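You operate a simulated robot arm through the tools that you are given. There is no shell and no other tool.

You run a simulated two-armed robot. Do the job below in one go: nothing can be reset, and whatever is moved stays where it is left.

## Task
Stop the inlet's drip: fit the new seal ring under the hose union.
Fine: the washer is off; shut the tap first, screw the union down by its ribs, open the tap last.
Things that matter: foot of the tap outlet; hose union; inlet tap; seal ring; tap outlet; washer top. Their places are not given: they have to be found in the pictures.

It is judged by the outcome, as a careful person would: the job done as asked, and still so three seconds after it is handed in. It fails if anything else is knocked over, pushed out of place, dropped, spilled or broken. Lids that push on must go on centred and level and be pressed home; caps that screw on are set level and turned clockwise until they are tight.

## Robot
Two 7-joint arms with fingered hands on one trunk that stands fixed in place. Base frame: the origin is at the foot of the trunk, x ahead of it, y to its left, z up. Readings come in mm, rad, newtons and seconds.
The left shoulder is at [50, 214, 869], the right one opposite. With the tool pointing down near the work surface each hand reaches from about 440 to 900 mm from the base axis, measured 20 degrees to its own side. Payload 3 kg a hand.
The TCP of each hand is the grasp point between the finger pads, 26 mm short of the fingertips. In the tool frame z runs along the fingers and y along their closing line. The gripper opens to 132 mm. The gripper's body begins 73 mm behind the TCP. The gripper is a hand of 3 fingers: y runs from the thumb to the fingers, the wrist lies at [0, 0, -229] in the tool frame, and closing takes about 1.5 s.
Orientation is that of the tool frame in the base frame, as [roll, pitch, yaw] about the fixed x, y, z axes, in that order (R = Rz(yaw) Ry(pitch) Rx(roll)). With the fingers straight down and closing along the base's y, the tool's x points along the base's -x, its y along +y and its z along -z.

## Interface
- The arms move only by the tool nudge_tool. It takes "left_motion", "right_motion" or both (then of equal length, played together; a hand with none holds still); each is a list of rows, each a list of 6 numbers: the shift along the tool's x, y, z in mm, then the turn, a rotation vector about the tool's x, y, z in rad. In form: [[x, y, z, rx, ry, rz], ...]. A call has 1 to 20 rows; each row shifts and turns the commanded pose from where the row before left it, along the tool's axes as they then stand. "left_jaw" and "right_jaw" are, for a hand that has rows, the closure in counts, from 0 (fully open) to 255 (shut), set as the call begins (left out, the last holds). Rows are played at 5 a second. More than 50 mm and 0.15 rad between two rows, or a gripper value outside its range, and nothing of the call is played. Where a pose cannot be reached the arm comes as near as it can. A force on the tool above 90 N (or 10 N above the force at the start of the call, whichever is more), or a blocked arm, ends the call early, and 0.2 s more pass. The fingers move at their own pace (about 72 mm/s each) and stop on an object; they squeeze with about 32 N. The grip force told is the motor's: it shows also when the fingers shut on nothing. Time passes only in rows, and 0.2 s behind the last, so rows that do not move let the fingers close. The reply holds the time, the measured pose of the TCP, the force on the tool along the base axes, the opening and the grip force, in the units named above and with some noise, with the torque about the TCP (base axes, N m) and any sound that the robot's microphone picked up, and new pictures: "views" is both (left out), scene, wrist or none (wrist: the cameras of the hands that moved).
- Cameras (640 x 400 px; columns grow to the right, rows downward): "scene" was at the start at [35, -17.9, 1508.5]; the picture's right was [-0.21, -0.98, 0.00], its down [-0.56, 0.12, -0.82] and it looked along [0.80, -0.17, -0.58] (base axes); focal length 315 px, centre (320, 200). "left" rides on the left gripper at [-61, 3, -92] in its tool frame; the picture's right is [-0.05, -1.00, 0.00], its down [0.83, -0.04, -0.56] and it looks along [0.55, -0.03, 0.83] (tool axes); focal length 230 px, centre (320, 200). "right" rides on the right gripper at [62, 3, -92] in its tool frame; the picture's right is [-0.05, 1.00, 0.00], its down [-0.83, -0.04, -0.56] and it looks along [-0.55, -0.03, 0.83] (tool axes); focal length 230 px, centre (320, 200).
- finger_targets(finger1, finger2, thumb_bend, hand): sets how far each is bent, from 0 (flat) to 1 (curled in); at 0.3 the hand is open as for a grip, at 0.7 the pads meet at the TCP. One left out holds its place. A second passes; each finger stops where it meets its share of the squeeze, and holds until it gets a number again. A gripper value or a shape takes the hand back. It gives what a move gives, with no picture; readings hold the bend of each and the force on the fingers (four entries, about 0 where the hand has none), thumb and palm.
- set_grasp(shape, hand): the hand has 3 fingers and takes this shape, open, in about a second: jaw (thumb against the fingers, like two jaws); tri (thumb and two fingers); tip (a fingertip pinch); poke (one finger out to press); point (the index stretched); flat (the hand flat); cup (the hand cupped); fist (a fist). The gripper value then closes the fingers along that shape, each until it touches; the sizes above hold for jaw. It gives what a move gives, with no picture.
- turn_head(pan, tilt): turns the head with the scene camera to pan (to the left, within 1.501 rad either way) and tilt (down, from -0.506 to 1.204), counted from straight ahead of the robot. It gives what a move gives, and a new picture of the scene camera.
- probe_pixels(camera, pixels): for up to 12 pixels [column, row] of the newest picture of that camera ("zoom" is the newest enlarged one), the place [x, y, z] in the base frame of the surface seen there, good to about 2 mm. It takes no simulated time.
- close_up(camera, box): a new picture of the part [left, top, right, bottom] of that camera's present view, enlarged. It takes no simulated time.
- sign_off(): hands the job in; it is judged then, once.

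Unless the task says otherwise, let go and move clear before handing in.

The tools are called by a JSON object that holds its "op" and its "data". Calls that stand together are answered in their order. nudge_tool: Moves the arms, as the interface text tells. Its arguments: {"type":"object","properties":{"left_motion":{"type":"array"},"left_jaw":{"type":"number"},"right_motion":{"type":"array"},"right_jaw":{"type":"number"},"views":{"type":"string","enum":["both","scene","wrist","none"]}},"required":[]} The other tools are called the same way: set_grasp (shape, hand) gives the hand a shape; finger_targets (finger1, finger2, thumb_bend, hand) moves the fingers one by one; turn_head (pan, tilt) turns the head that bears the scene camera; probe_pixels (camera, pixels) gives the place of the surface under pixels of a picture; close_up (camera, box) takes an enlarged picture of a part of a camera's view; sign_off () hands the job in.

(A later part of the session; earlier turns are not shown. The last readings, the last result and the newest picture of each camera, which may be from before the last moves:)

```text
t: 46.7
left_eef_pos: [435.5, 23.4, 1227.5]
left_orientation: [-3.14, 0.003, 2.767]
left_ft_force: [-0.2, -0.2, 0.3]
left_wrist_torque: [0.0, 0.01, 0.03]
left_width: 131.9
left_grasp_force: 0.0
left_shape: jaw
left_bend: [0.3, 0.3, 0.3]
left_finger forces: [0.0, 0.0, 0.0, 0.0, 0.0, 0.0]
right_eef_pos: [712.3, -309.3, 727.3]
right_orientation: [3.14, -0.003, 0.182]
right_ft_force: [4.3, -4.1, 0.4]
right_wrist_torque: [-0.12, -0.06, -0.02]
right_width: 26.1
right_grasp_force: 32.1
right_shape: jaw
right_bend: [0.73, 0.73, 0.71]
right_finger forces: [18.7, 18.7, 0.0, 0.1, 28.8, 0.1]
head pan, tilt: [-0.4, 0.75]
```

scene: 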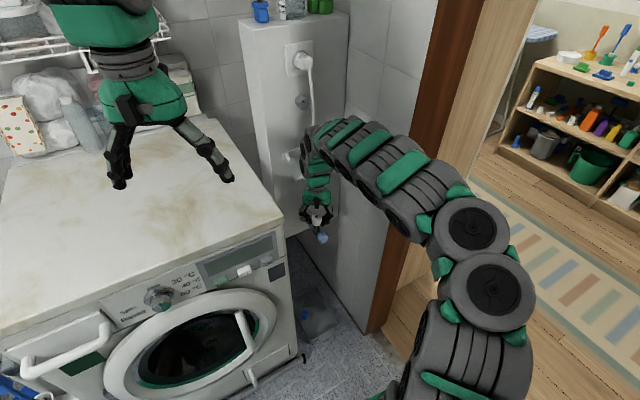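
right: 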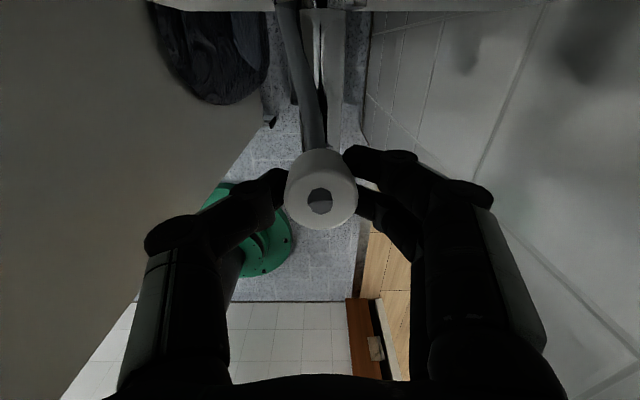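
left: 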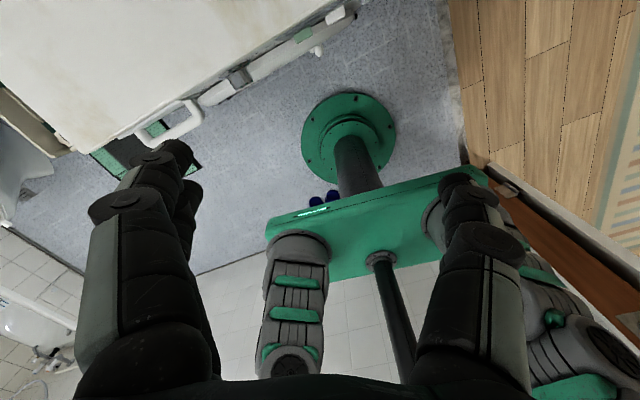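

Forces dropped to nearly zero, so the union seems free. Lifting gently.

{"op": "nudge_tool", "data": {"right_motion": [[0, 0, -4, 0, 0, 0], [0, 0, -4, 0, 0, 0], [0, 0, -4, 0, 0, 0], [0, 0, -8, 0, 0, 0], [0, 0, -10, 0, 0, 0]]}}

{"op": "close_up", "data": {"camera": "scene", "box": [296, 190, 340, 246]}}

```text
t: 47.9
left_eef_pos: [433.9, 23.3, 1226.4]
left_orientation: [3.14, 0.004, 2.766]
left_ft_force: [-0.2, 0.9, -1.0]
left_wrist_torque: [-0.02, 0.0, -0.01]
left_width: 131.8
left_grasp_force: 0.1
left_shape: jaw
left_bend: [0.3, 0.3, 0.3]
left_finger forces: [0.1, 0.0, 0.0, 0.0, 0.0, 0.0]
right_eef_pos: [711.4, -307.8, 759.5]
right_orientation: [3.14, -0.003, 0.18]
right_ft_force: [-0.5, -0.1, -0.8]
right_wrist_torque: [0.02, 0.0, 0.06]
right_width: 26.1
right_grasp_force: 32.0
right_shape: jaw
right_bend: [0.73, 0.73, 0.71]
right_finger forces: [16.6, 18.3, 0.0, 0.0, 30.5, 0.0]
head pan, tilt: [-0.4, 0.75]
```

scene: 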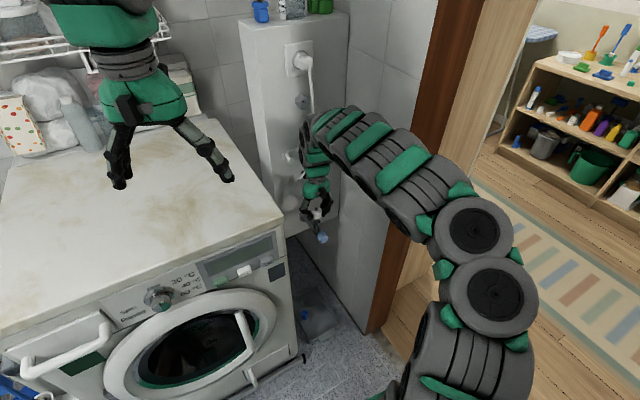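
right: 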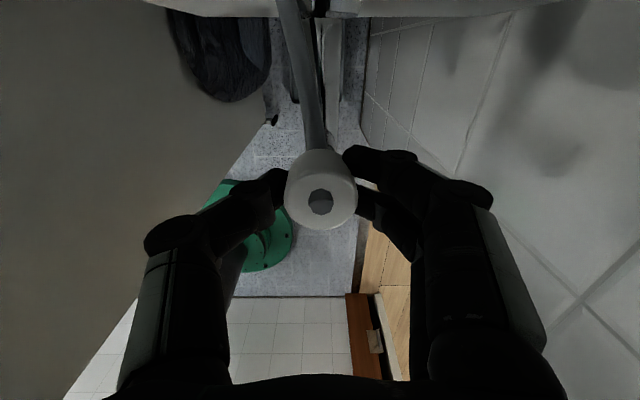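

```text
7.14 times, centred on (318, 218) of scene
```

zoom: 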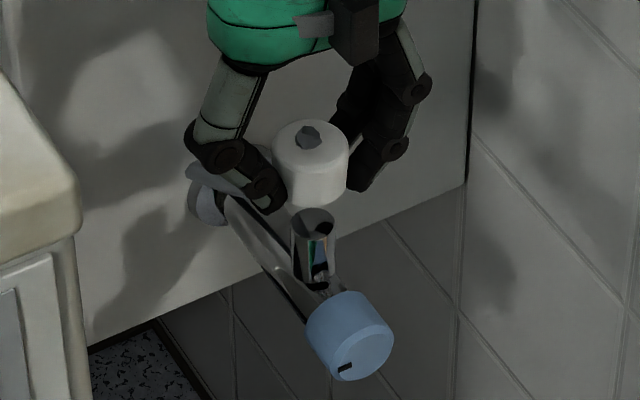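

The union is off and the chrome outlet is exposed. The hose follows the union. Probing the outlet geometry now.

{"op": "probe_pixels", "data": {"camera": "zoom", "pixels": [[312, 216], [300, 240], [312, 245], [325, 240], [312, 275], [330, 225], [300, 270], [310, 165], [310, 195], [190, 185], [250, 230], [335, 290]]}}

{"op": "close_up", "data": {"camera": "right", "box": [260, 0, 380, 160]}}

```text
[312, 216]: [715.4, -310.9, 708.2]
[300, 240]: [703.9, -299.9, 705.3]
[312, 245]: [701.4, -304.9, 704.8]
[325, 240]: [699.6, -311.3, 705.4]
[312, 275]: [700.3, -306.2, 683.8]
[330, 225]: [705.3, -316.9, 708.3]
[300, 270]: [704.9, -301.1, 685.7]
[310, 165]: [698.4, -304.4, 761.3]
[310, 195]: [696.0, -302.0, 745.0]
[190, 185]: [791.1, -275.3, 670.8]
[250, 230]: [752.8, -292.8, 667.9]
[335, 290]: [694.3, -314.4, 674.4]
```

```text
2.50 times, centred on (320, 80) of right
```

zoom: 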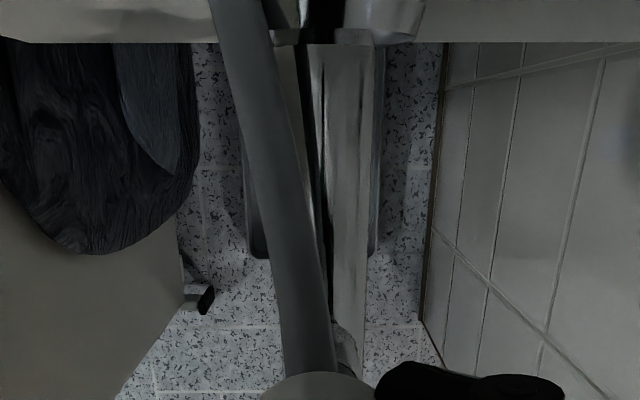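

The outlet top is at z≈708, its foot at z≈673, and its centre at about (710,-309). I'll shift the union left and lift it toward the washer-top level, moving the left hand aside to make room.

{"op": "nudge_tool", "data": {"right_motion": [[3.6, -19.7, 0, 0, 0, 0], [3.6, -19.7, 0, 0, 0, 0], [0, 0, -40, 0, 0, 0], [0, 0, -40, 0, 0, 0], [0, 0, -40, 0, 0, 0]], "left_motion": [[11, 27.9, 0, 0, 0, 0], [11, 27.9, 0, 0, 0, 0], [11, 27.9, 0, 0, 0, 0], [11, 27.9, 0, 0, 0, 0], [11, 27.9, 0, 0, 0, 0]]}}

{"op": "probe_pixels", "data": {"camera": "scene", "pixels": [[275, 205], [260, 185], [240, 160], [225, 140], [210, 122], [250, 210], [220, 190], [200, 170]]}}

```text
t: 49.1
left_eef_pos: [432.9, 167.9, 1225.6]
left_orientation: [3.141, 0.004, 2.767]
left_ft_force: [0.1, 0.4, 0.9]
left_wrist_torque: [-0.02, 0.02, -0.01]
left_width: 132.1
left_grasp_force: 0.0
left_shape: jaw
left_bend: [0.3, 0.3, 0.3]
left_finger forces: [0.0, 0.0, 0.0, 0.0, 0.1, 0.0]
right_eef_pos: [708.0, -274.0, 878.8]
right_orientation: [3.14, 0.004, 0.179]
right_ft_force: [-59.3, -9.5, -30.6]
right_wrist_torque: [0.7, -4.0, -0.15]
right_width: 26.0
right_grasp_force: 31.8
right_shape: jaw
right_bend: [0.73, 0.73, 0.71]
right_finger forces: [17.1, 18.8, 0.0, 0.1, 30.2, 0.0]
head pan, tilt: [-0.4, 0.75]
```

scene: 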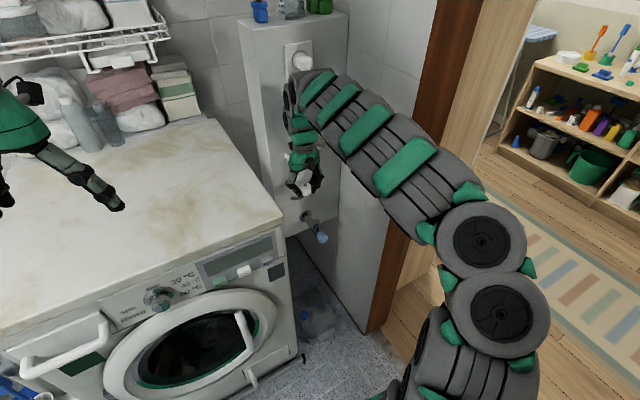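
right: 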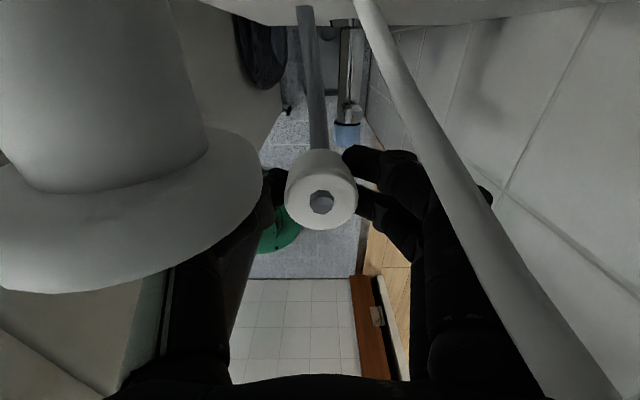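
left: 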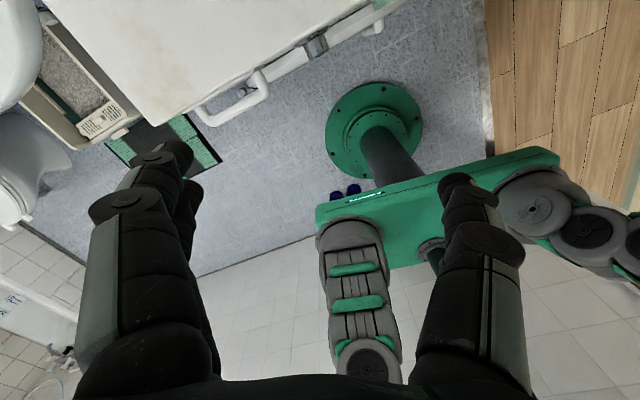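

```text
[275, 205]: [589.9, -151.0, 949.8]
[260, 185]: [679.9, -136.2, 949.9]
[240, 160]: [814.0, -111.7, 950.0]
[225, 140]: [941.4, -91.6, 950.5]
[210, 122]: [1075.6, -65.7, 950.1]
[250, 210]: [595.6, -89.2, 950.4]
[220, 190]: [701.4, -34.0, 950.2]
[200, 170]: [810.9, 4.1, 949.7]
```

The reading shows -59 N in x. The hand, with its camera on the +x side, has hit the white hook on the column seen at the left of the wrist view. I'll lower slightly and back away from the column.

{"op": "nudge_tool", "data": {"right_motion": [[0, 0, 10, 0, 0, 0], [-14.8, -2.7, 5, 0, 0, 0], [-24.6, -4.5, 0, 0, 0, 0], [-24.6, -4.5, 0, 0, 0, 0]]}}

{"op": "close_up", "data": {"camera": "scene", "box": [230, 60, 360, 260]}}

```text
t: 49.5
left_eef_pos: [432.3, 169.7, 1225.2]
left_orientation: [-3.141, 0.003, 2.767]
left_ft_force: [0.0, 0.2, -0.2]
left_wrist_torque: [-0.02, 0.02, 0.01]
left_width: 131.9
left_grasp_force: 0.0
left_shape: jaw
left_bend: [0.3, 0.3, 0.3]
left_finger forces: [0.1, 0.1, 0.0, 0.0, 0.1, 0.0]
right_eef_pos: [707.7, -274.1, 878.5]
right_orientation: [3.136, -0.001, 0.179]
right_ft_force: [-67.6, -6.4, 25.9]
right_wrist_torque: [0.97, -9.57, 0.2]
right_width: 26.2
right_grasp_force: 31.3
right_shape: jaw
right_bend: [0.73, 0.73, 0.71]
right_finger forces: [17.1, 18.7, 0.1, 0.1, 30.2, 0.1]
head pan, tilt: [-0.4, 0.75]
stopped in row 1 (right hand): the force on the tool passed its limit at 108 N (the readings are from after the stop); the commanded pose is now the measured one
```

scene: 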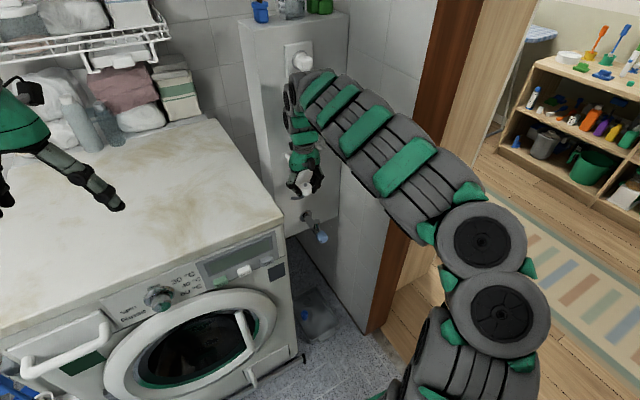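
right: 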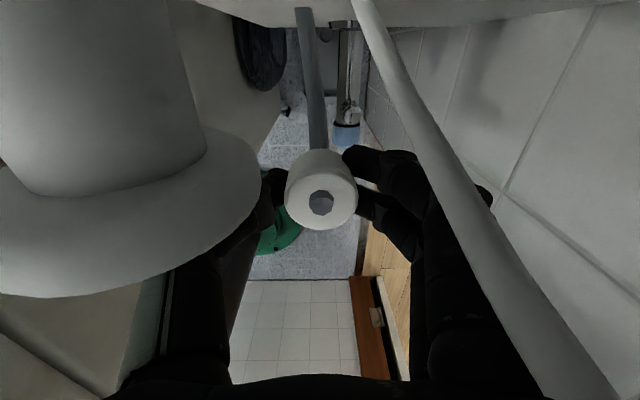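

```text
2.00 times, centred on (295, 160) of scene
```

zoom: 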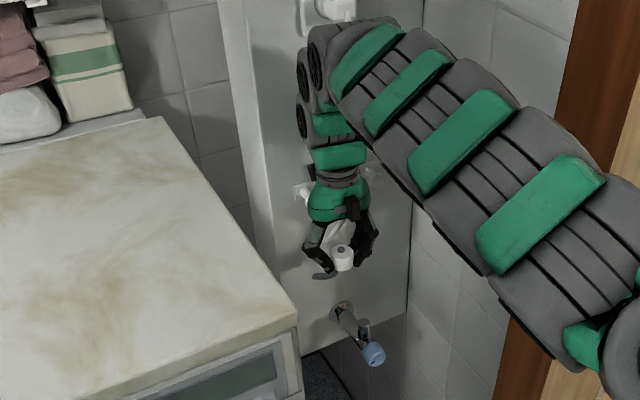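

Lowering is also resisted while x is loaded. I'll move straight away from the column (-x) only.

{"op": "nudge_tool", "data": {"right_motion": [[-5, -0.9, 0, 0, 0, 0], [-9.8, -1.8, 0, 0, 0, 0], [-14.8, -2.7, 0, 0, 0, 0], [-24.6, -4.5, 0, 0, 0, 0], [-24.6, -4.5, 0, 0, 0, 0]]}}

{"op": "close_up", "data": {"camera": "scene", "box": [230, 60, 360, 260]}}

```text
t: 50.7
left_eef_pos: [435.2, 170.0, 1226.8]
left_orientation: [3.14, 0.001, 2.766]
left_ft_force: [-0.2, 1.2, -0.6]
left_wrist_torque: [-0.02, -0.01, -0.02]
left_width: 132.2
left_grasp_force: 0.1
left_shape: jaw
left_bend: [0.3, 0.3, 0.3]
left_finger forces: [0.0, 0.1, 0.0, 0.1, 0.1, 0.0]
right_eef_pos: [630.5, -272.3, 877.2]
right_orientation: [3.135, -0.006, 0.18]
right_ft_force: [-0.2, 0.4, -0.8]
right_wrist_torque: [-0.05, -0.03, 0.01]
right_width: 26.1
right_grasp_force: 31.8
right_shape: jaw
right_bend: [0.73, 0.73, 0.71]
right_finger forces: [17.0, 18.1, 0.0, 0.1, 29.8, 0.1]
head pan, tilt: [-0.4, 0.75]
```

scene: 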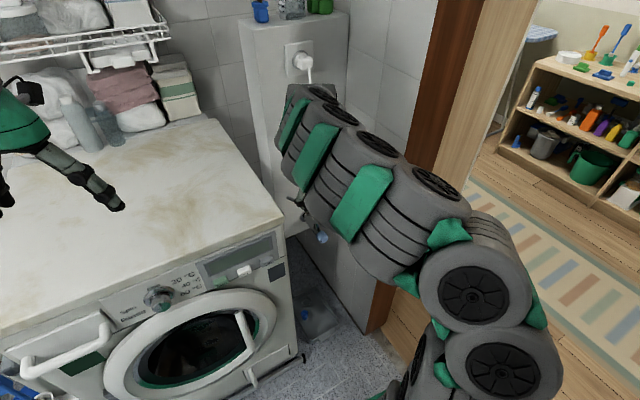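
right: 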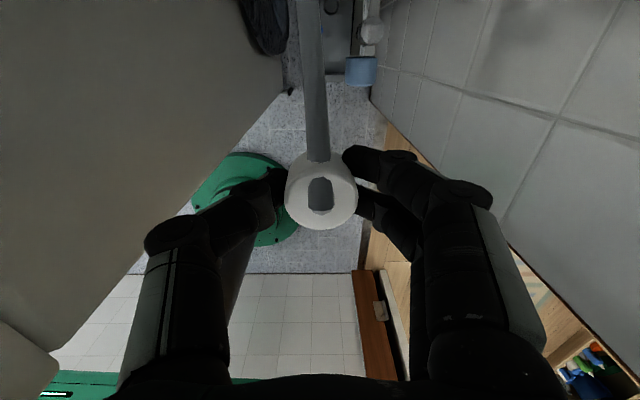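

```text
2.00 times, centred on (295, 160) of scene
```

zoom: 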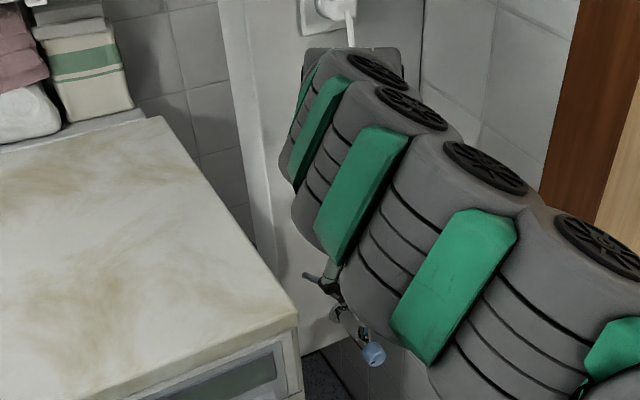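

The hand is free again and still holds the union. Now lifting here, clear of the hook, and then moving over the washer top.

{"op": "nudge_tool", "data": {"right_motion": [[0, 0, -44, 0, 0, 0], [0, 0, -44, 0, 0, 0], [0, 0, -45, 0, 0, 0]]}}

```text
t: 51.5
left_eef_pos: [433.1, 169.7, 1226.3]
left_orientation: [3.141, 0.002, 2.768]
left_ft_force: [-0.5, 0.5, -1.3]
left_wrist_torque: [-0.01, -0.02, 0.01]
left_width: 132.1
left_grasp_force: 0.0
left_shape: jaw
left_bend: [0.3, 0.3, 0.3]
left_finger forces: [0.0, 0.0, 0.0, 0.0, 0.0, 0.1]
right_eef_pos: [631.4, -271.6, 1009.2]
right_orientation: [3.139, -0.004, 0.182]
right_ft_force: [-0.3, 0.2, -0.6]
right_wrist_torque: [-0.01, 0.02, 0.02]
right_width: 26.0
right_grasp_force: 31.9
right_shape: jaw
right_bend: [0.73, 0.73, 0.71]
right_finger forces: [17.3, 18.1, 0.1, 0.1, 29.4, 0.0]
head pan, tilt: [-0.4, 0.75]
```

scene: 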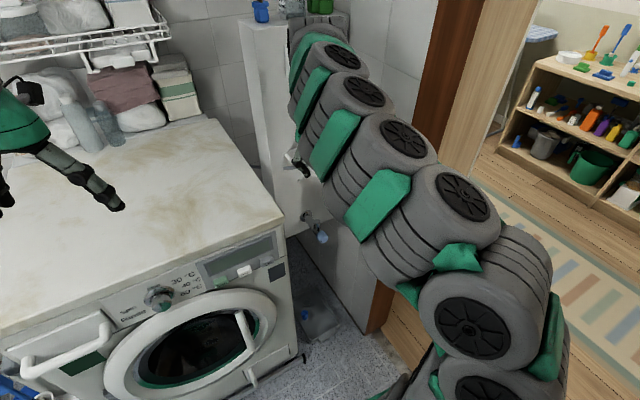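
right: 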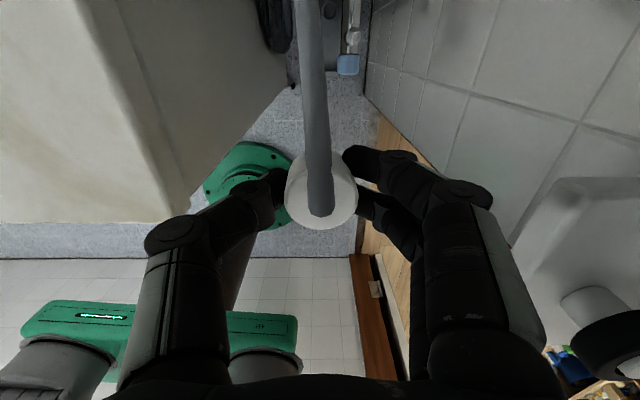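

There is no hose tension. Moving over the washer top toward (655,-100).

{"op": "nudge_tool", "data": {"right_motion": [[13, -41.5, 0, 0, 0, 0], [13, -41.5, 0, 0, 0, 0], [13, -41.5, 0, 0, 0, 0], [13, -41.5, 0, 0, 0, 0]]}}

{"op": "close_up", "data": {"camera": "scene", "box": [180, 100, 360, 260]}}

```text
t: 52.5
left_eef_pos: [433.7, 169.3, 1225.4]
left_orientation: [-3.141, 0.003, 2.769]
left_ft_force: [0.3, 0.1, 0.4]
left_wrist_torque: [0.01, 0.01, -0.01]
left_width: 132.0
left_grasp_force: 0.1
left_shape: jaw
left_bend: [0.3, 0.3, 0.3]
left_finger forces: [0.0, 0.1, 0.0, 0.0, 0.0, 0.1]
right_eef_pos: [652.2, -98.7, 1009.6]
right_orientation: [3.139, -0.005, 0.177]
right_ft_force: [-0.5, -0.1, -0.4]
right_wrist_torque: [-0.01, 0.04, -0.02]
right_width: 26.0
right_grasp_force: 31.8
right_shape: jaw
right_bend: [0.73, 0.73, 0.71]
right_finger forces: [17.5, 17.9, 0.1, 0.0, 29.4, 0.0]
head pan, tilt: [-0.4, 0.75]
```

scene: 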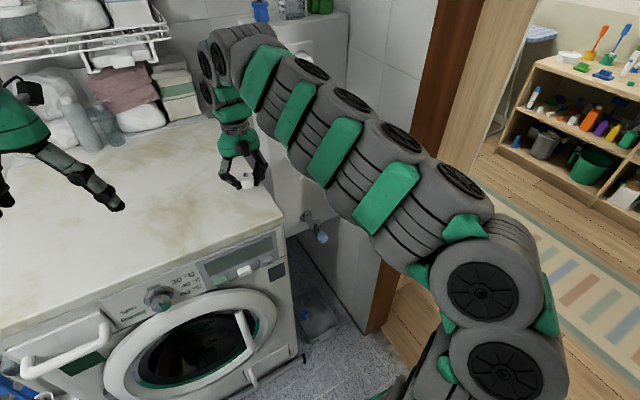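
right: 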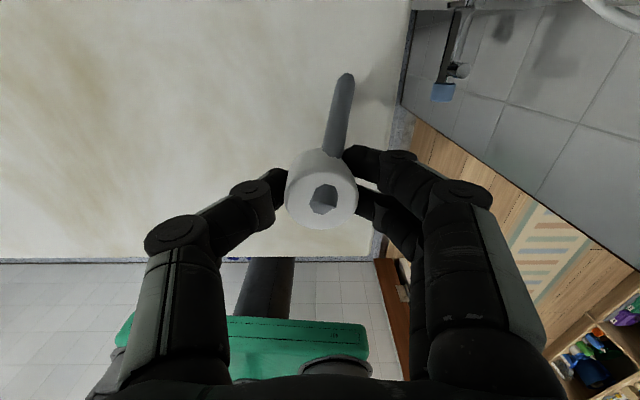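

```text
2.50 times, centred on (270, 180) of scene
```

zoom: 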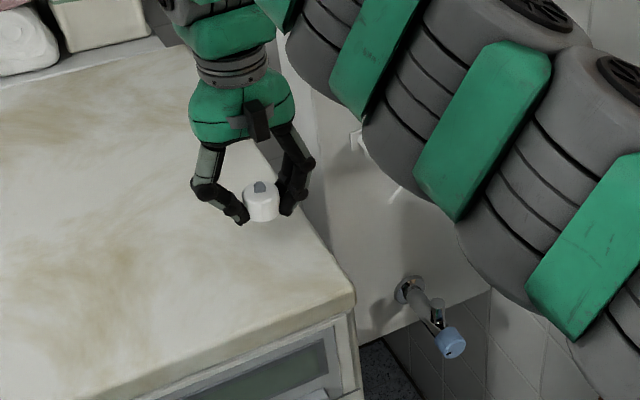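

The union hangs about 36 mm above the washer top with no tension. Lowering carefully.

{"op": "nudge_tool", "data": {"right_motion": [[0, 0, 15, 0, 0, 0], [0, 0, 12, 0, 0, 0], [0, 0, 3, 0, 0, 0], [0, 0, 2, 0, 0, 0], [0, 0, 1, 0, 0, 0]], "views": "wrist"}}

{"op": "close_up", "data": {"camera": "scene", "box": [210, 140, 290, 200]}}

```text
t: 53.7
left_eef_pos: [433.3, 171.1, 1225.3]
left_orientation: [-3.141, 0.004, 2.766]
left_ft_force: [0.6, 0.4, -0.7]
left_wrist_torque: [-0.02, 0.03, 0.01]
left_width: 132.1
left_grasp_force: 0.0
left_shape: jaw
left_bend: [0.3, 0.3, 0.3]
left_finger forces: [0.0, 0.0, 0.0, 0.1, 0.0, 0.0]
right_eef_pos: [652.0, -99.1, 977.2]
right_orientation: [3.138, -0.004, 0.182]
right_ft_force: [-3.4, 1.0, 9.6]
right_wrist_torque: [-0.02, 0.14, 0.03]
right_width: 26.3
right_grasp_force: 32.5
right_shape: jaw
right_bend: [0.73, 0.73, 0.71]
right_finger forces: [20.7, 22.5, 0.1, 0.1, 33.6, 0.0]
head pan, tilt: [-0.4, 0.75]
```

right: 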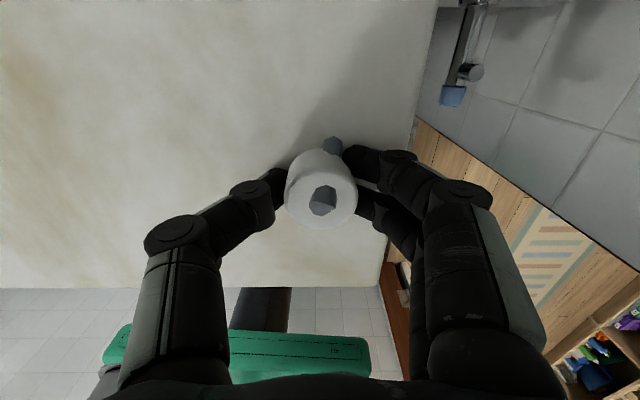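

```text
6.67 times, centred on (250, 170) of scene
```

zoom: 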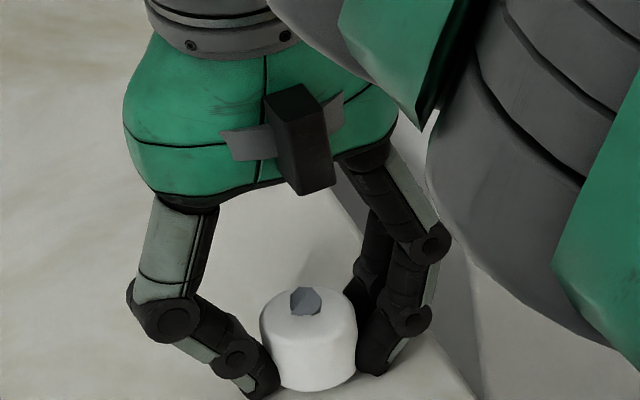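

A 9.6 N contact shows the union rests on the washer top. Releasing and checking before lifting.

{"op": "nudge_tool", "data": {"right_motion": [[0, 0, 0, 0, 0, 0], [0, 0, 0, 0, 0, 0], [0, 0, 0, 0, 0, 0], [0, 0, 0, 0, 0, 0], [0, 0, 0, 0, 0, 0], [0, 0, 0, 0, 0, 0]], "right_jaw": 0}}

{"op": "close_up", "data": {"camera": "scene", "box": [210, 140, 290, 200]}}

```text
t: 55.1
left_eef_pos: [433.2, 169.5, 1226.6]
left_orientation: [-3.14, 0.002, 2.768]
left_ft_force: [-0.1, 0.8, 0.1]
left_wrist_torque: [0.0, 0.01, 0.02]
left_width: 131.9
left_grasp_force: 0.0
left_shape: jaw
left_bend: [0.3, 0.3, 0.3]
left_finger forces: [0.0, 0.0, 0.0, 0.0, 0.0, 0.0]
right_eef_pos: [652.5, -99.3, 978.1]
right_orientation: [3.137, -0.007, 0.18]
right_ft_force: [27.7, -11.3, 83.4]
right_wrist_torque: [2.63, -0.09, -0.89]
right_width: 125.7
right_grasp_force: 0.0
right_shape: jaw
right_bend: [0.3, 0.3, 0.5]
right_finger forces: [0.0, 0.0, 0.1, 0.0, 82.1, 0.0]
head pan, tilt: [-0.4, 0.75]
```

scene: 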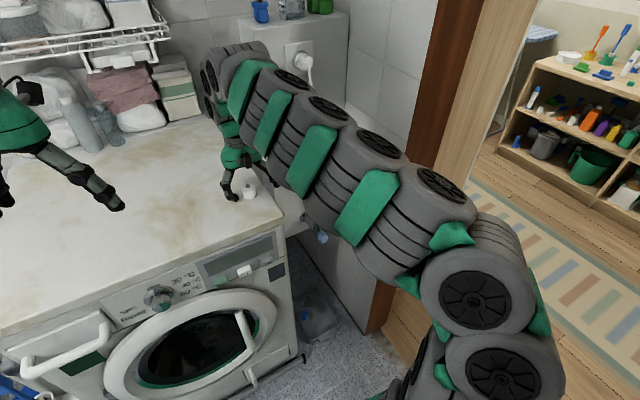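
right: 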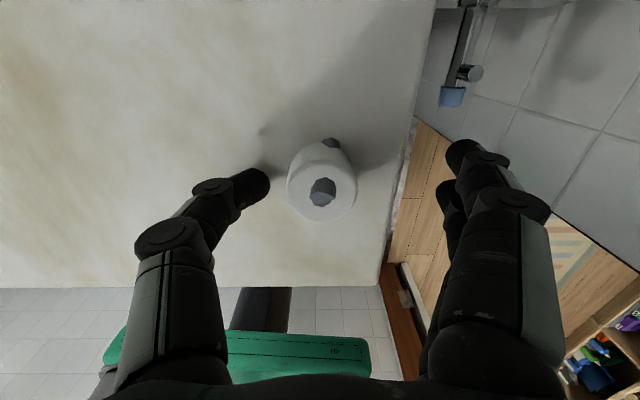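

```text
6.67 times, centred on (250, 170) of scene
```

zoom: 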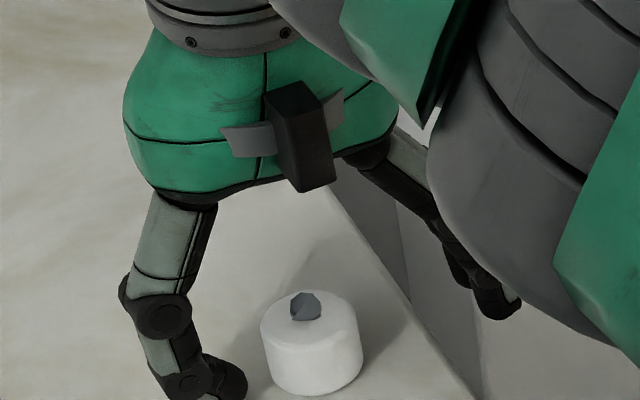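

The union stands on the washer top. The opening thumb is pressing the surface at 82 N, so I'll lift straight up now.

{"op": "nudge_tool", "data": {"right_motion": [[0, 0, -8, 0, 0, 0], [0, 0, -12, 0, 0, 0], [0, 0, -30, 0, 0, 0], [0, 0, -40, 0, 0, 0], [0, 0, -40, 0, 0, 0]]}}

{"op": "close_up", "data": {"camera": "right", "box": [260, 120, 380, 260]}}

```text
t: 56.3
left_eef_pos: [432.3, 169.1, 1225.5]
left_orientation: [3.141, 0.003, 2.767]
left_ft_force: [-0.9, -0.5, -0.5]
left_wrist_torque: [0.0, 0.0, 0.01]
left_width: 131.9
left_grasp_force: 0.2
left_shape: jaw
left_bend: [0.3, 0.3, 0.3]
left_finger forces: [0.1, 0.0, 0.0, 0.0, 0.1, 0.2]
right_eef_pos: [651.2, -98.0, 1104.1]
right_orientation: [3.139, -0.003, 0.18]
right_ft_force: [-0.3, 0.8, -0.1]
right_wrist_torque: [0.0, -0.01, 0.02]
right_width: 132.0
right_grasp_force: 0.1
right_shape: jaw
right_bend: [0.3, 0.3, 0.3]
right_finger forces: [0.1, 0.0, 0.1, 0.0, 0.0, 0.0]
head pan, tilt: [-0.4, 0.75]
```

scene: 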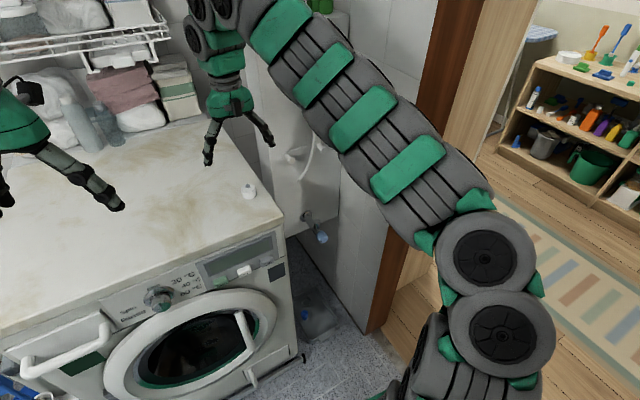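
right: 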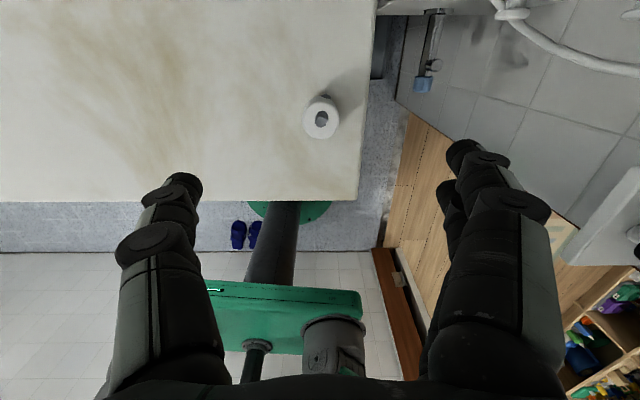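

```text
2.86 times, centred on (320, 190) of right
```

zoom: 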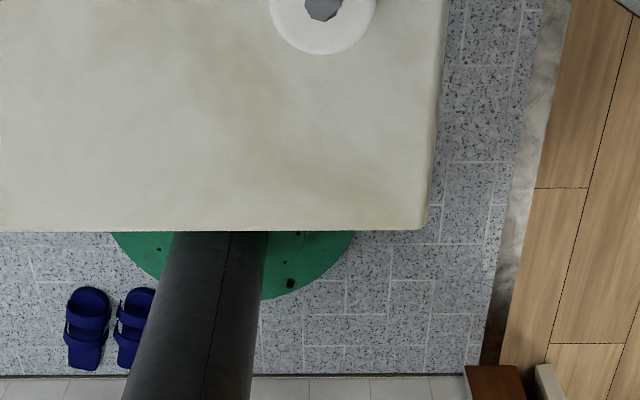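

The union is standing upright and stable on the washer top. Now I'll raise the hand and rotate it back for the ring. It should approach the ledge with its narrow side towards the wall.

{"op": "nudge_tool", "data": {"right_motion": [[0, 0, -42, 0, 0, 0], [0, 0, -42, 0, 0, 0], [0, 0, -42, 0, 0, 0], [0, 0, 0, 0, 0, 0.145], [0, 0, 0, 0, 0, 0.145], [0, 0, 0, 0, 0, 0.145], [0, 0, 0, 0, 0, 0.145], [0, 0, 0, 0, 0, 0.145], [0, 0, 0, 0, 0, 0.145], [0, 0, 0, 0, 0, 0.145], [0, 0, 0, 0, 0, 0.145], [0, 0, 0, 0, 0, 0.145], [0, 0, 0, 0, 0, 0.145], [0, 0, 0, 0, 0, 0.145], [0, 0, 0, 0, 0, 0.145], [0, 0, 0, 0, 0, 0.145], [0, 0, 0, 0, 0, 0.145], [0, 0, 0, 0, 0, 0.145], [0, 0, 0, 0, 0, 0.145], [0, 0, 0, 0, 0, 0.145]], "views": "none"}}

{"op": "nudge_tool", "data": {"right_motion": [[0, 0, 0, 0, 0, 0.145], [0, 0, 0, 0, 0, 0.145], [0, 0, 0, 0, 0, 0.145], [0, 0, 0, 0, 0, 0.145], [0, 0, 0, 0, 0, 0.145], [0, 0, 0, 0, 0, 0.145], [0, 0, 0, 0, 0, 0.145], [0, 0, 0, 0, 0, 0.145], [0, 0, 0, 0, 0, 0.145], [0, 0, 0, 0, 0, 0.145], [0, 0, 0, 0, 0, 0.145], [0, 0, 0, 0, 0, 0.145], [0, 0, 0, 0, 0, 0.145], [0, 0, 0, 0, 0, 0.145]]}}

{"op": "probe_pixels", "data": {"camera": "scene", "pixels": [[249, 188], [249, 194], [245, 186], [254, 188]]}}

```text
t: 60.5
left_eef_pos: [433.6, 170.4, 1226.7]
left_orientation: [3.141, 0.004, 2.768]
left_ft_force: [-0.2, 0.1, 0.2]
left_wrist_torque: [0.04, 0.02, 0.01]
left_width: 131.9
left_grasp_force: 0.2
left_shape: jaw
left_bend: [0.3, 0.3, 0.3]
left_finger forces: [0.1, 0.0, 0.0, 0.0, 0.0, 0.0]
right_eef_pos: [626.4, -102.8, 1198.8]
right_orientation: [-3.134, 0.003, -2.288]
right_ft_force: [-0.6, -0.5, 0.9]
right_wrist_torque: [-0.01, -0.01, 0.02]
right_width: 131.9
right_grasp_force: 0.0
right_shape: jaw
right_bend: [0.3, 0.3, 0.3]
right_finger forces: [0.0, 0.0, 0.1, 0.0, 0.0, 0.0]
right hand out of reach, approached as far as the arm can: row 2, 3
head pan, tilt: [-0.4, 0.75]
```

```text
t: 63.5
left_eef_pos: [433.9, 169.6, 1224.9]
left_orientation: [-3.141, 0.004, 2.768]
left_ft_force: [0.8, 0.4, -0.1]
left_wrist_torque: [0.01, 0.0, 0.0]
left_width: 132.4
left_grasp_force: 0.1
left_shape: jaw
left_bend: [0.3, 0.3, 0.3]
left_finger forces: [0.0, 0.0, 0.0, 0.0, 0.0, 0.0]
right_eef_pos: [626.2, -103.8, 1198.7]
right_orientation: [3.137, 0.005, 1.966]
right_ft_force: [0.1, -0.1, -0.6]
right_wrist_torque: [0.0, 0.04, -0.01]
right_width: 131.8
right_grasp_force: 0.1
right_shape: jaw
right_bend: [0.3, 0.3, 0.3]
right_finger forces: [0.1, 0.0, 0.0, 0.1, 0.0, 0.1]
head pan, tilt: [-0.4, 0.75]
```

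scene: 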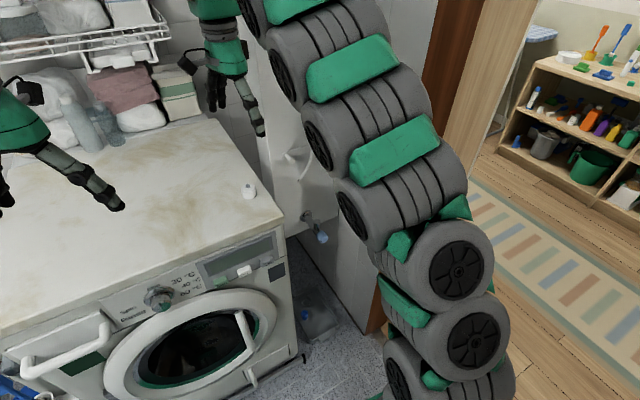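
right: 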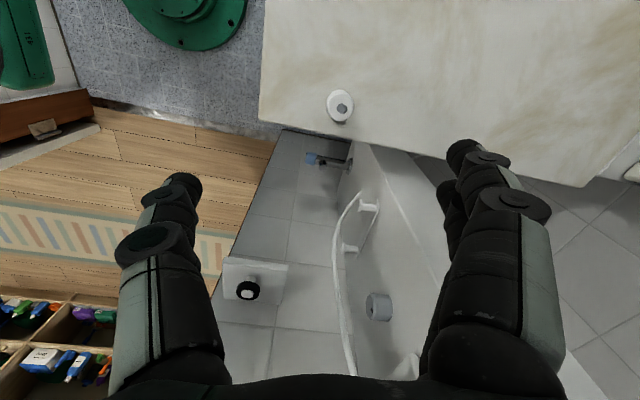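

```text
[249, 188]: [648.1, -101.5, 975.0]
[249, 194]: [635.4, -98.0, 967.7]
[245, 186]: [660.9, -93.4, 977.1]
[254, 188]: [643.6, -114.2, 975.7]
```

The hand is at yaw 1.97, so the narrow side will face the wall. The union stays at (649,-102) with its top at 976. I'm moving over the ring.

{"op": "nudge_tool", "data": {"right_motion": [[-38.3, -19.2, 7, 0, 0, 0], [-38.3, -19.2, 7, 0, 0, 0], [-38.3, -19.2, 7, 0, 0, 0], [-38.3, -19.2, 7, 0, 0, 0], [-38.3, -19.2, 7, 0, 0, 0], [-38.3, -19.2, 7, 0, 0, 0], [-38.3, -19.2, 7, 0, 0, 0], [0, 0, 0, 0, 0, 0.12], [0, 0, 0, 0, 0, 0.12]]}}

```text
t: 65.5
left_eef_pos: [433.4, 169.7, 1226.2]
left_orientation: [3.141, 0.005, 2.766]
left_ft_force: [0.5, -0.2, 0.3]
left_wrist_torque: [-0.01, -0.01, 0.05]
left_width: 131.9
left_grasp_force: 0.1
left_shape: jaw
left_bend: [0.3, 0.3, 0.3]
left_finger forces: [0.1, 0.0, 0.1, 0.0, 0.0, 0.0]
right_eef_pos: [607.5, -403.8, 1153.0]
right_orientation: [3.137, 0.004, 1.727]
right_ft_force: [-0.5, 0.0, -0.2]
right_wrist_torque: [0.0, 0.01, -0.01]
right_width: 131.8
right_grasp_force: 0.1
right_shape: jaw
right_bend: [0.3, 0.3, 0.3]
right_finger forces: [0.0, 0.0, 0.1, 0.0, 0.0, 0.0]
head pan, tilt: [-0.4, 0.75]
```

scene: 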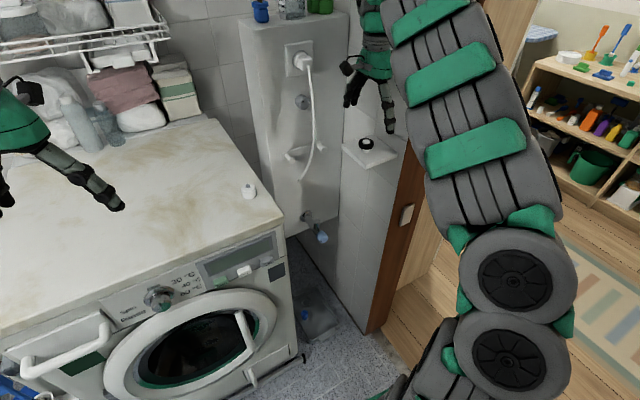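
right: 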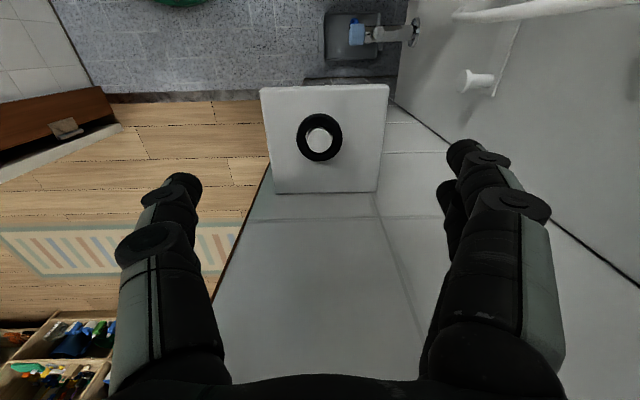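

{"op": "close_up", "data": {"camera": "right", "box": [256, 80, 384, 200]}}

{"op": "probe_pixels", "data": {"camera": "zoom", "pixels": [[320, 200], [225, 210], [360, 200], [290, 130], [290, 265], [315, 160], [250, 150], [340, 250], [350, 150], [245, 260]]}}

{"op": "close_up", "data": {"camera": "scene", "box": [345, 130, 385, 160]}}

{"op": "probe_pixels", "data": {"camera": "zoom", "pixels": [[330, 245], [330, 230], [330, 210], [330, 265], [330, 280], [330, 300], [330, 190], [330, 255]]}}

```text
3.33 times, centred on (320, 140) of right
```

zoom: 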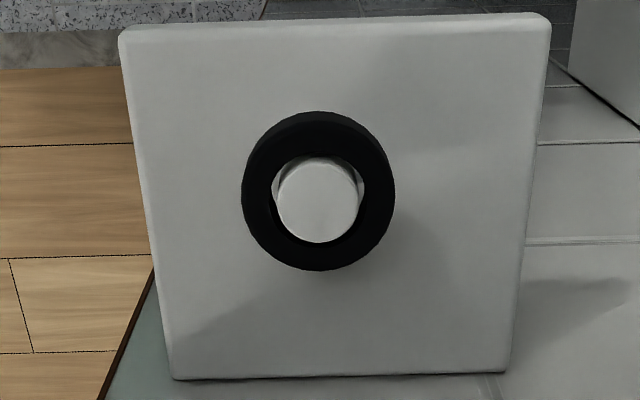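

```text
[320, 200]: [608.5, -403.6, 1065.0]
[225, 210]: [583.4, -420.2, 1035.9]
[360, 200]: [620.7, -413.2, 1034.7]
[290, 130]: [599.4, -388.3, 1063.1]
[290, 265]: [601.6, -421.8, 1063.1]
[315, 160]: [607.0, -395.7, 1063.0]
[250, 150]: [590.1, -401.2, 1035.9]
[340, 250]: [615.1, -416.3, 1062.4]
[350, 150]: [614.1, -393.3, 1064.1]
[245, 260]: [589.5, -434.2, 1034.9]
```

```text
13.33 times, centred on (365, 145) of scene
```

zoom: 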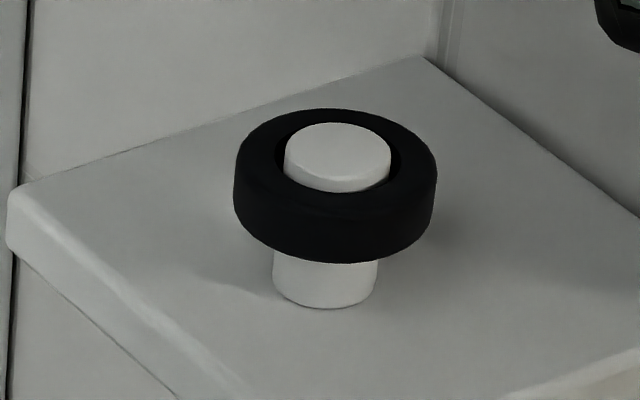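

```text
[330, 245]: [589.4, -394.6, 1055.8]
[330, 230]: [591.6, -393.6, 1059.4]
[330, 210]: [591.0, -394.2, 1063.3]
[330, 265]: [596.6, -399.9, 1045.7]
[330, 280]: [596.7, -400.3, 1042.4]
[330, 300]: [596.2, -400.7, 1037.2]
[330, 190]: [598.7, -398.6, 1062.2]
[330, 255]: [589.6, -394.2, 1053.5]
```

The ring is centred at about (607,-403.5) and spans z≈1053–1063 on a 20 mm post, so the hand is well aligned. I'll partly close to limit the finger arc and descend to TCP z≈1072.

{"op": "nudge_tool", "data": {"right_motion": [[0, 0, 0, 0, 0, 0], [0, 0, 0, 0, 0, 0], [0, 0, 0, 0, 0, 0], [0, 0, 0, 0, 0, 0], [0, 0, 30, 0, 0, 0], [0, 0, 30, 0, 0, 0], [0, 0, 15, 0, 0, 0], [0, 0, 6, 0, 0, 0]], "right_jaw": 100}}

{"op": "close_up", "data": {"camera": "scene", "box": [325, 95, 415, 165]}}

```text
t: 67.3
left_eef_pos: [434.3, 169.4, 1226.3]
left_orientation: [3.141, 0.003, 2.768]
left_ft_force: [-0.2, 0.7, 0.2]
left_wrist_torque: [0.02, 0.0, 0.0]
left_width: 131.8
left_grasp_force: 0.0
left_shape: jaw
left_bend: [0.3, 0.3, 0.3]
left_finger forces: [0.0, 0.1, 0.0, 0.0, 0.0, 0.0]
right_eef_pos: [606.7, -402.0, 1069.0]
right_orientation: [3.138, 0.003, 1.727]
right_ft_force: [0.3, 0.5, 0.0]
right_wrist_torque: [0.0, -0.02, -0.01]
right_width: 80.7
right_grasp_force: 0.1
right_shape: jaw
right_bend: [0.71, 0.71, 0.71]
right_finger forces: [0.0, 0.1, 0.1, 0.1, 0.1, 0.0]
head pan, tilt: [-0.4, 0.75]
```

scene: 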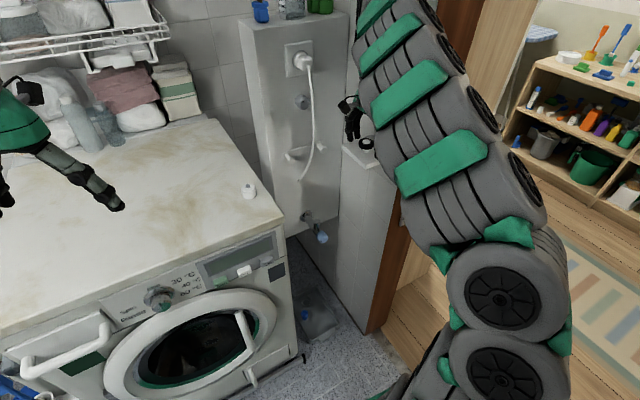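
right: 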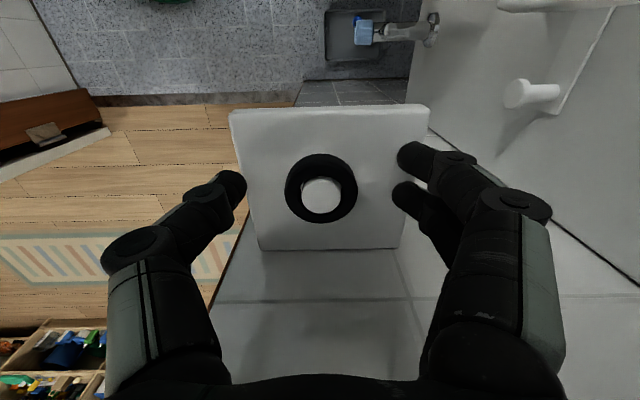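

```text
5.71 times, centred on (370, 130) of scene
```

zoom: 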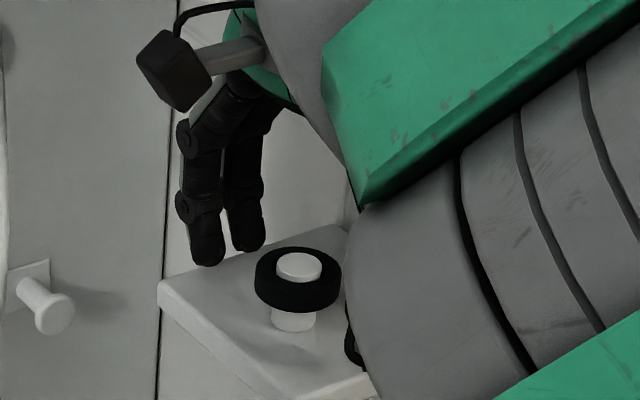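

{"op": "probe_pixels", "data": {"camera": "right", "pixels": [[232, 180], [240, 190], [408, 150], [402, 190], [410, 200], [321, 160], [321, 218], [290, 190], [352, 190], [321, 190]]}}

{"op": "probe_pixels", "data": {"camera": "zoom", "pixels": [[208, 262], [248, 245], [208, 240]]}}

```text
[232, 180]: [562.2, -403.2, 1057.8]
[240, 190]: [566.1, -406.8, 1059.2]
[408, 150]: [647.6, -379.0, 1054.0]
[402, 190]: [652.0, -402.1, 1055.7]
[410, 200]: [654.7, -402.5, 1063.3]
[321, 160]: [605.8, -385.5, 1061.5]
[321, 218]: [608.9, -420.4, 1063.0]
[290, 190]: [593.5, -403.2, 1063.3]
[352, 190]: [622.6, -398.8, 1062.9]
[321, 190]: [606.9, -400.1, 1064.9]
```

```text
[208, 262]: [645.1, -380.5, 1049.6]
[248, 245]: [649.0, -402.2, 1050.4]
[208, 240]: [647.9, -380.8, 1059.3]
```

The fingertips are at z≈1050 around the ring, with the thumb at x≈564 and fingers at x≈650, well centred. Closing.

{"op": "nudge_tool", "data": {"right_motion": [[0, -0.5, 0, 0, 0, 0], [0, 0, 0, 0, 0, 0], [0, 0, 0, 0, 0, 0], [0, 0, 0, 0, 0, 0], [0, 0, 0, 0, 0, 0], [0, 0, 0, 0, 0, 0], [0, 0, 0, 0, 0, 0]], "right_jaw": 255}}

{"op": "close_up", "data": {"camera": "right", "box": [220, 100, 420, 260]}}

```text
t: 68.9
left_eef_pos: [433.4, 169.8, 1225.9]
left_orientation: [-3.141, 0.002, 2.768]
left_ft_force: [-0.3, -0.2, -0.7]
left_wrist_torque: [0.0, 0.01, -0.01]
left_width: 132.0
left_grasp_force: 0.0
left_shape: jaw
left_bend: [0.3, 0.3, 0.3]
left_finger forces: [0.0, 0.0, 0.0, 0.0, 0.0, 0.0]
right_eef_pos: [606.8, -402.3, 1070.1]
right_orientation: [3.138, 0.005, 1.727]
right_ft_force: [0.0, 4.4, -0.2]
right_wrist_torque: [0.07, -0.01, -0.02]
right_width: 28.4
right_grasp_force: 31.7
right_shape: jaw
right_bend: [0.73, 0.73, 0.7]
right_finger forces: [15.2, 14.8, 0.1, 0.0, 28.0, 0.1]
head pan, tilt: [-0.4, 0.75]
```

scene: 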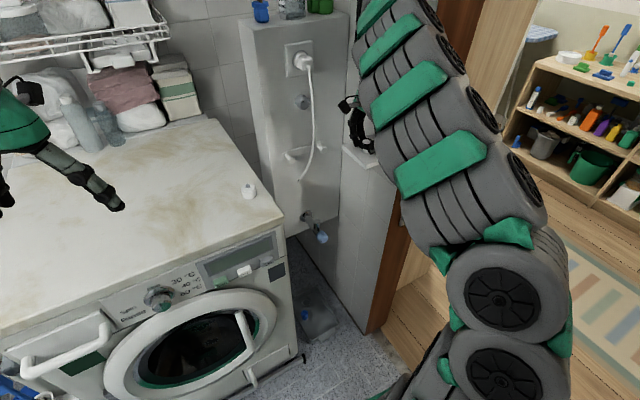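
right: 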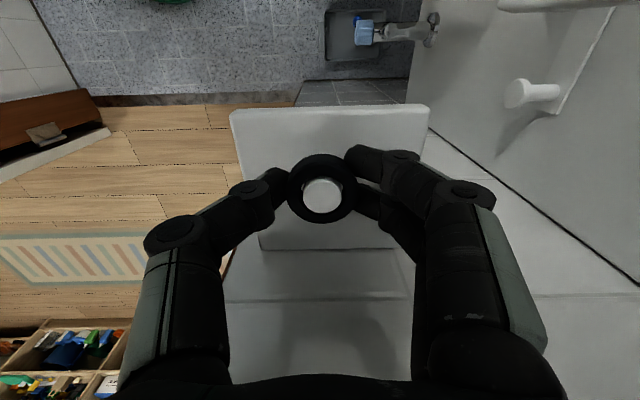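

```text
2.50 times, centred on (320, 180) of right
```

zoom: 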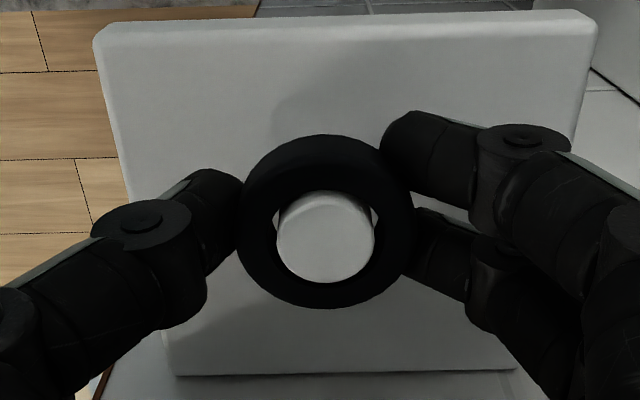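

The ring is gripped (≈28 N). Lifting it straight off its post.

{"op": "nudge_tool", "data": {"right_motion": [[0, 0, -5, 0, 0, 0], [0, 0, -8, 0, 0, 0], [0, 0, -15, 0, 0, 0], [0, 0, -25, 0, 0, 0], [0, 0, -30, 0, 0, 0]]}}

{"op": "close_up", "data": {"camera": "right", "box": [220, 100, 420, 260]}}

```text
t: 70.1
left_eef_pos: [434.2, 170.0, 1226.3]
left_orientation: [3.141, 0.003, 2.768]
left_ft_force: [0.2, 0.6, 0.2]
left_wrist_torque: [-0.01, 0.0, 0.02]
left_width: 132.0
left_grasp_force: 0.0
left_shape: jaw
left_bend: [0.3, 0.3, 0.3]
left_finger forces: [0.0, 0.1, 0.1, 0.0, 0.0, 0.0]
right_eef_pos: [605.8, -402.3, 1151.3]
right_orientation: [3.141, 0.003, 1.726]
right_ft_force: [0.3, 0.1, 0.7]
right_wrist_torque: [0.02, 0.02, 0.0]
right_width: 27.6
right_grasp_force: 31.8
right_shape: jaw
right_bend: [0.73, 0.73, 0.7]
right_finger forces: [14.7, 16.1, 0.0, 0.0, 28.1, 0.1]
head pan, tilt: [-0.4, 0.75]
```

scene: 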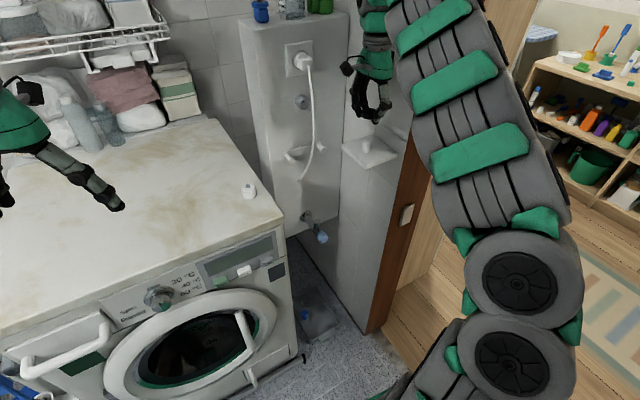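
right: 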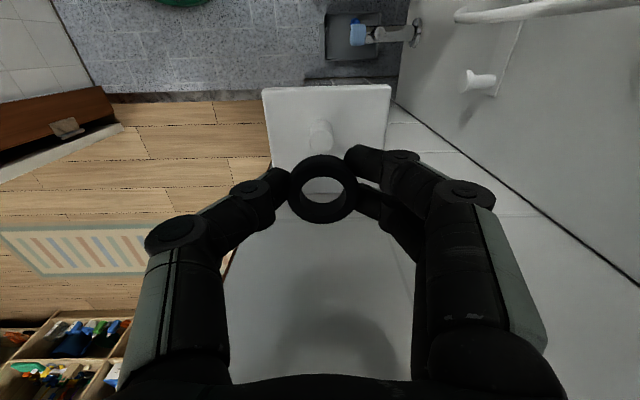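

```text
2.50 times, centred on (320, 180) of right
```

zoom: 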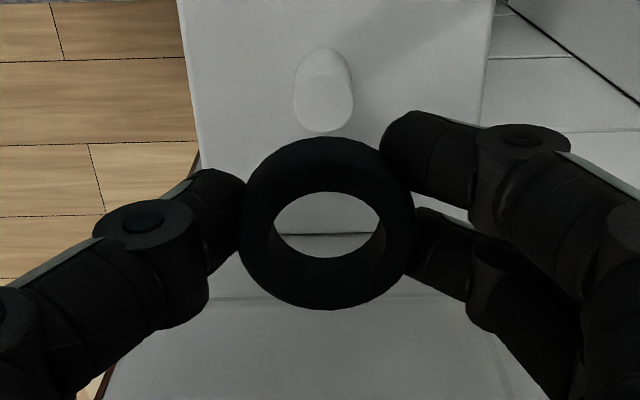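

The ring is held level. I'll measure its centre relative to the TCP.

{"op": "probe_pixels", "data": {"camera": "zoom", "pixels": [[327, 145], [327, 180], [327, 270], [327, 300], [250, 220], [265, 225], [395, 220], [405, 215], [290, 160], [370, 160], [280, 280], [375, 280]]}}

```text
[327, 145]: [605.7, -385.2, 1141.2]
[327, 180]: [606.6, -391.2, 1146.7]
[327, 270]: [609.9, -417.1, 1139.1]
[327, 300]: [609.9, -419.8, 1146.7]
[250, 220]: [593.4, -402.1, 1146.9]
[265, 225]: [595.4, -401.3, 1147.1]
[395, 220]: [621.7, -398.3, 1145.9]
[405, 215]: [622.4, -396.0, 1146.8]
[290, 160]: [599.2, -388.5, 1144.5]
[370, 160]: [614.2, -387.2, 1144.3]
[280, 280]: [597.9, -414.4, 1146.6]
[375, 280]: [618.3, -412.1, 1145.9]
```

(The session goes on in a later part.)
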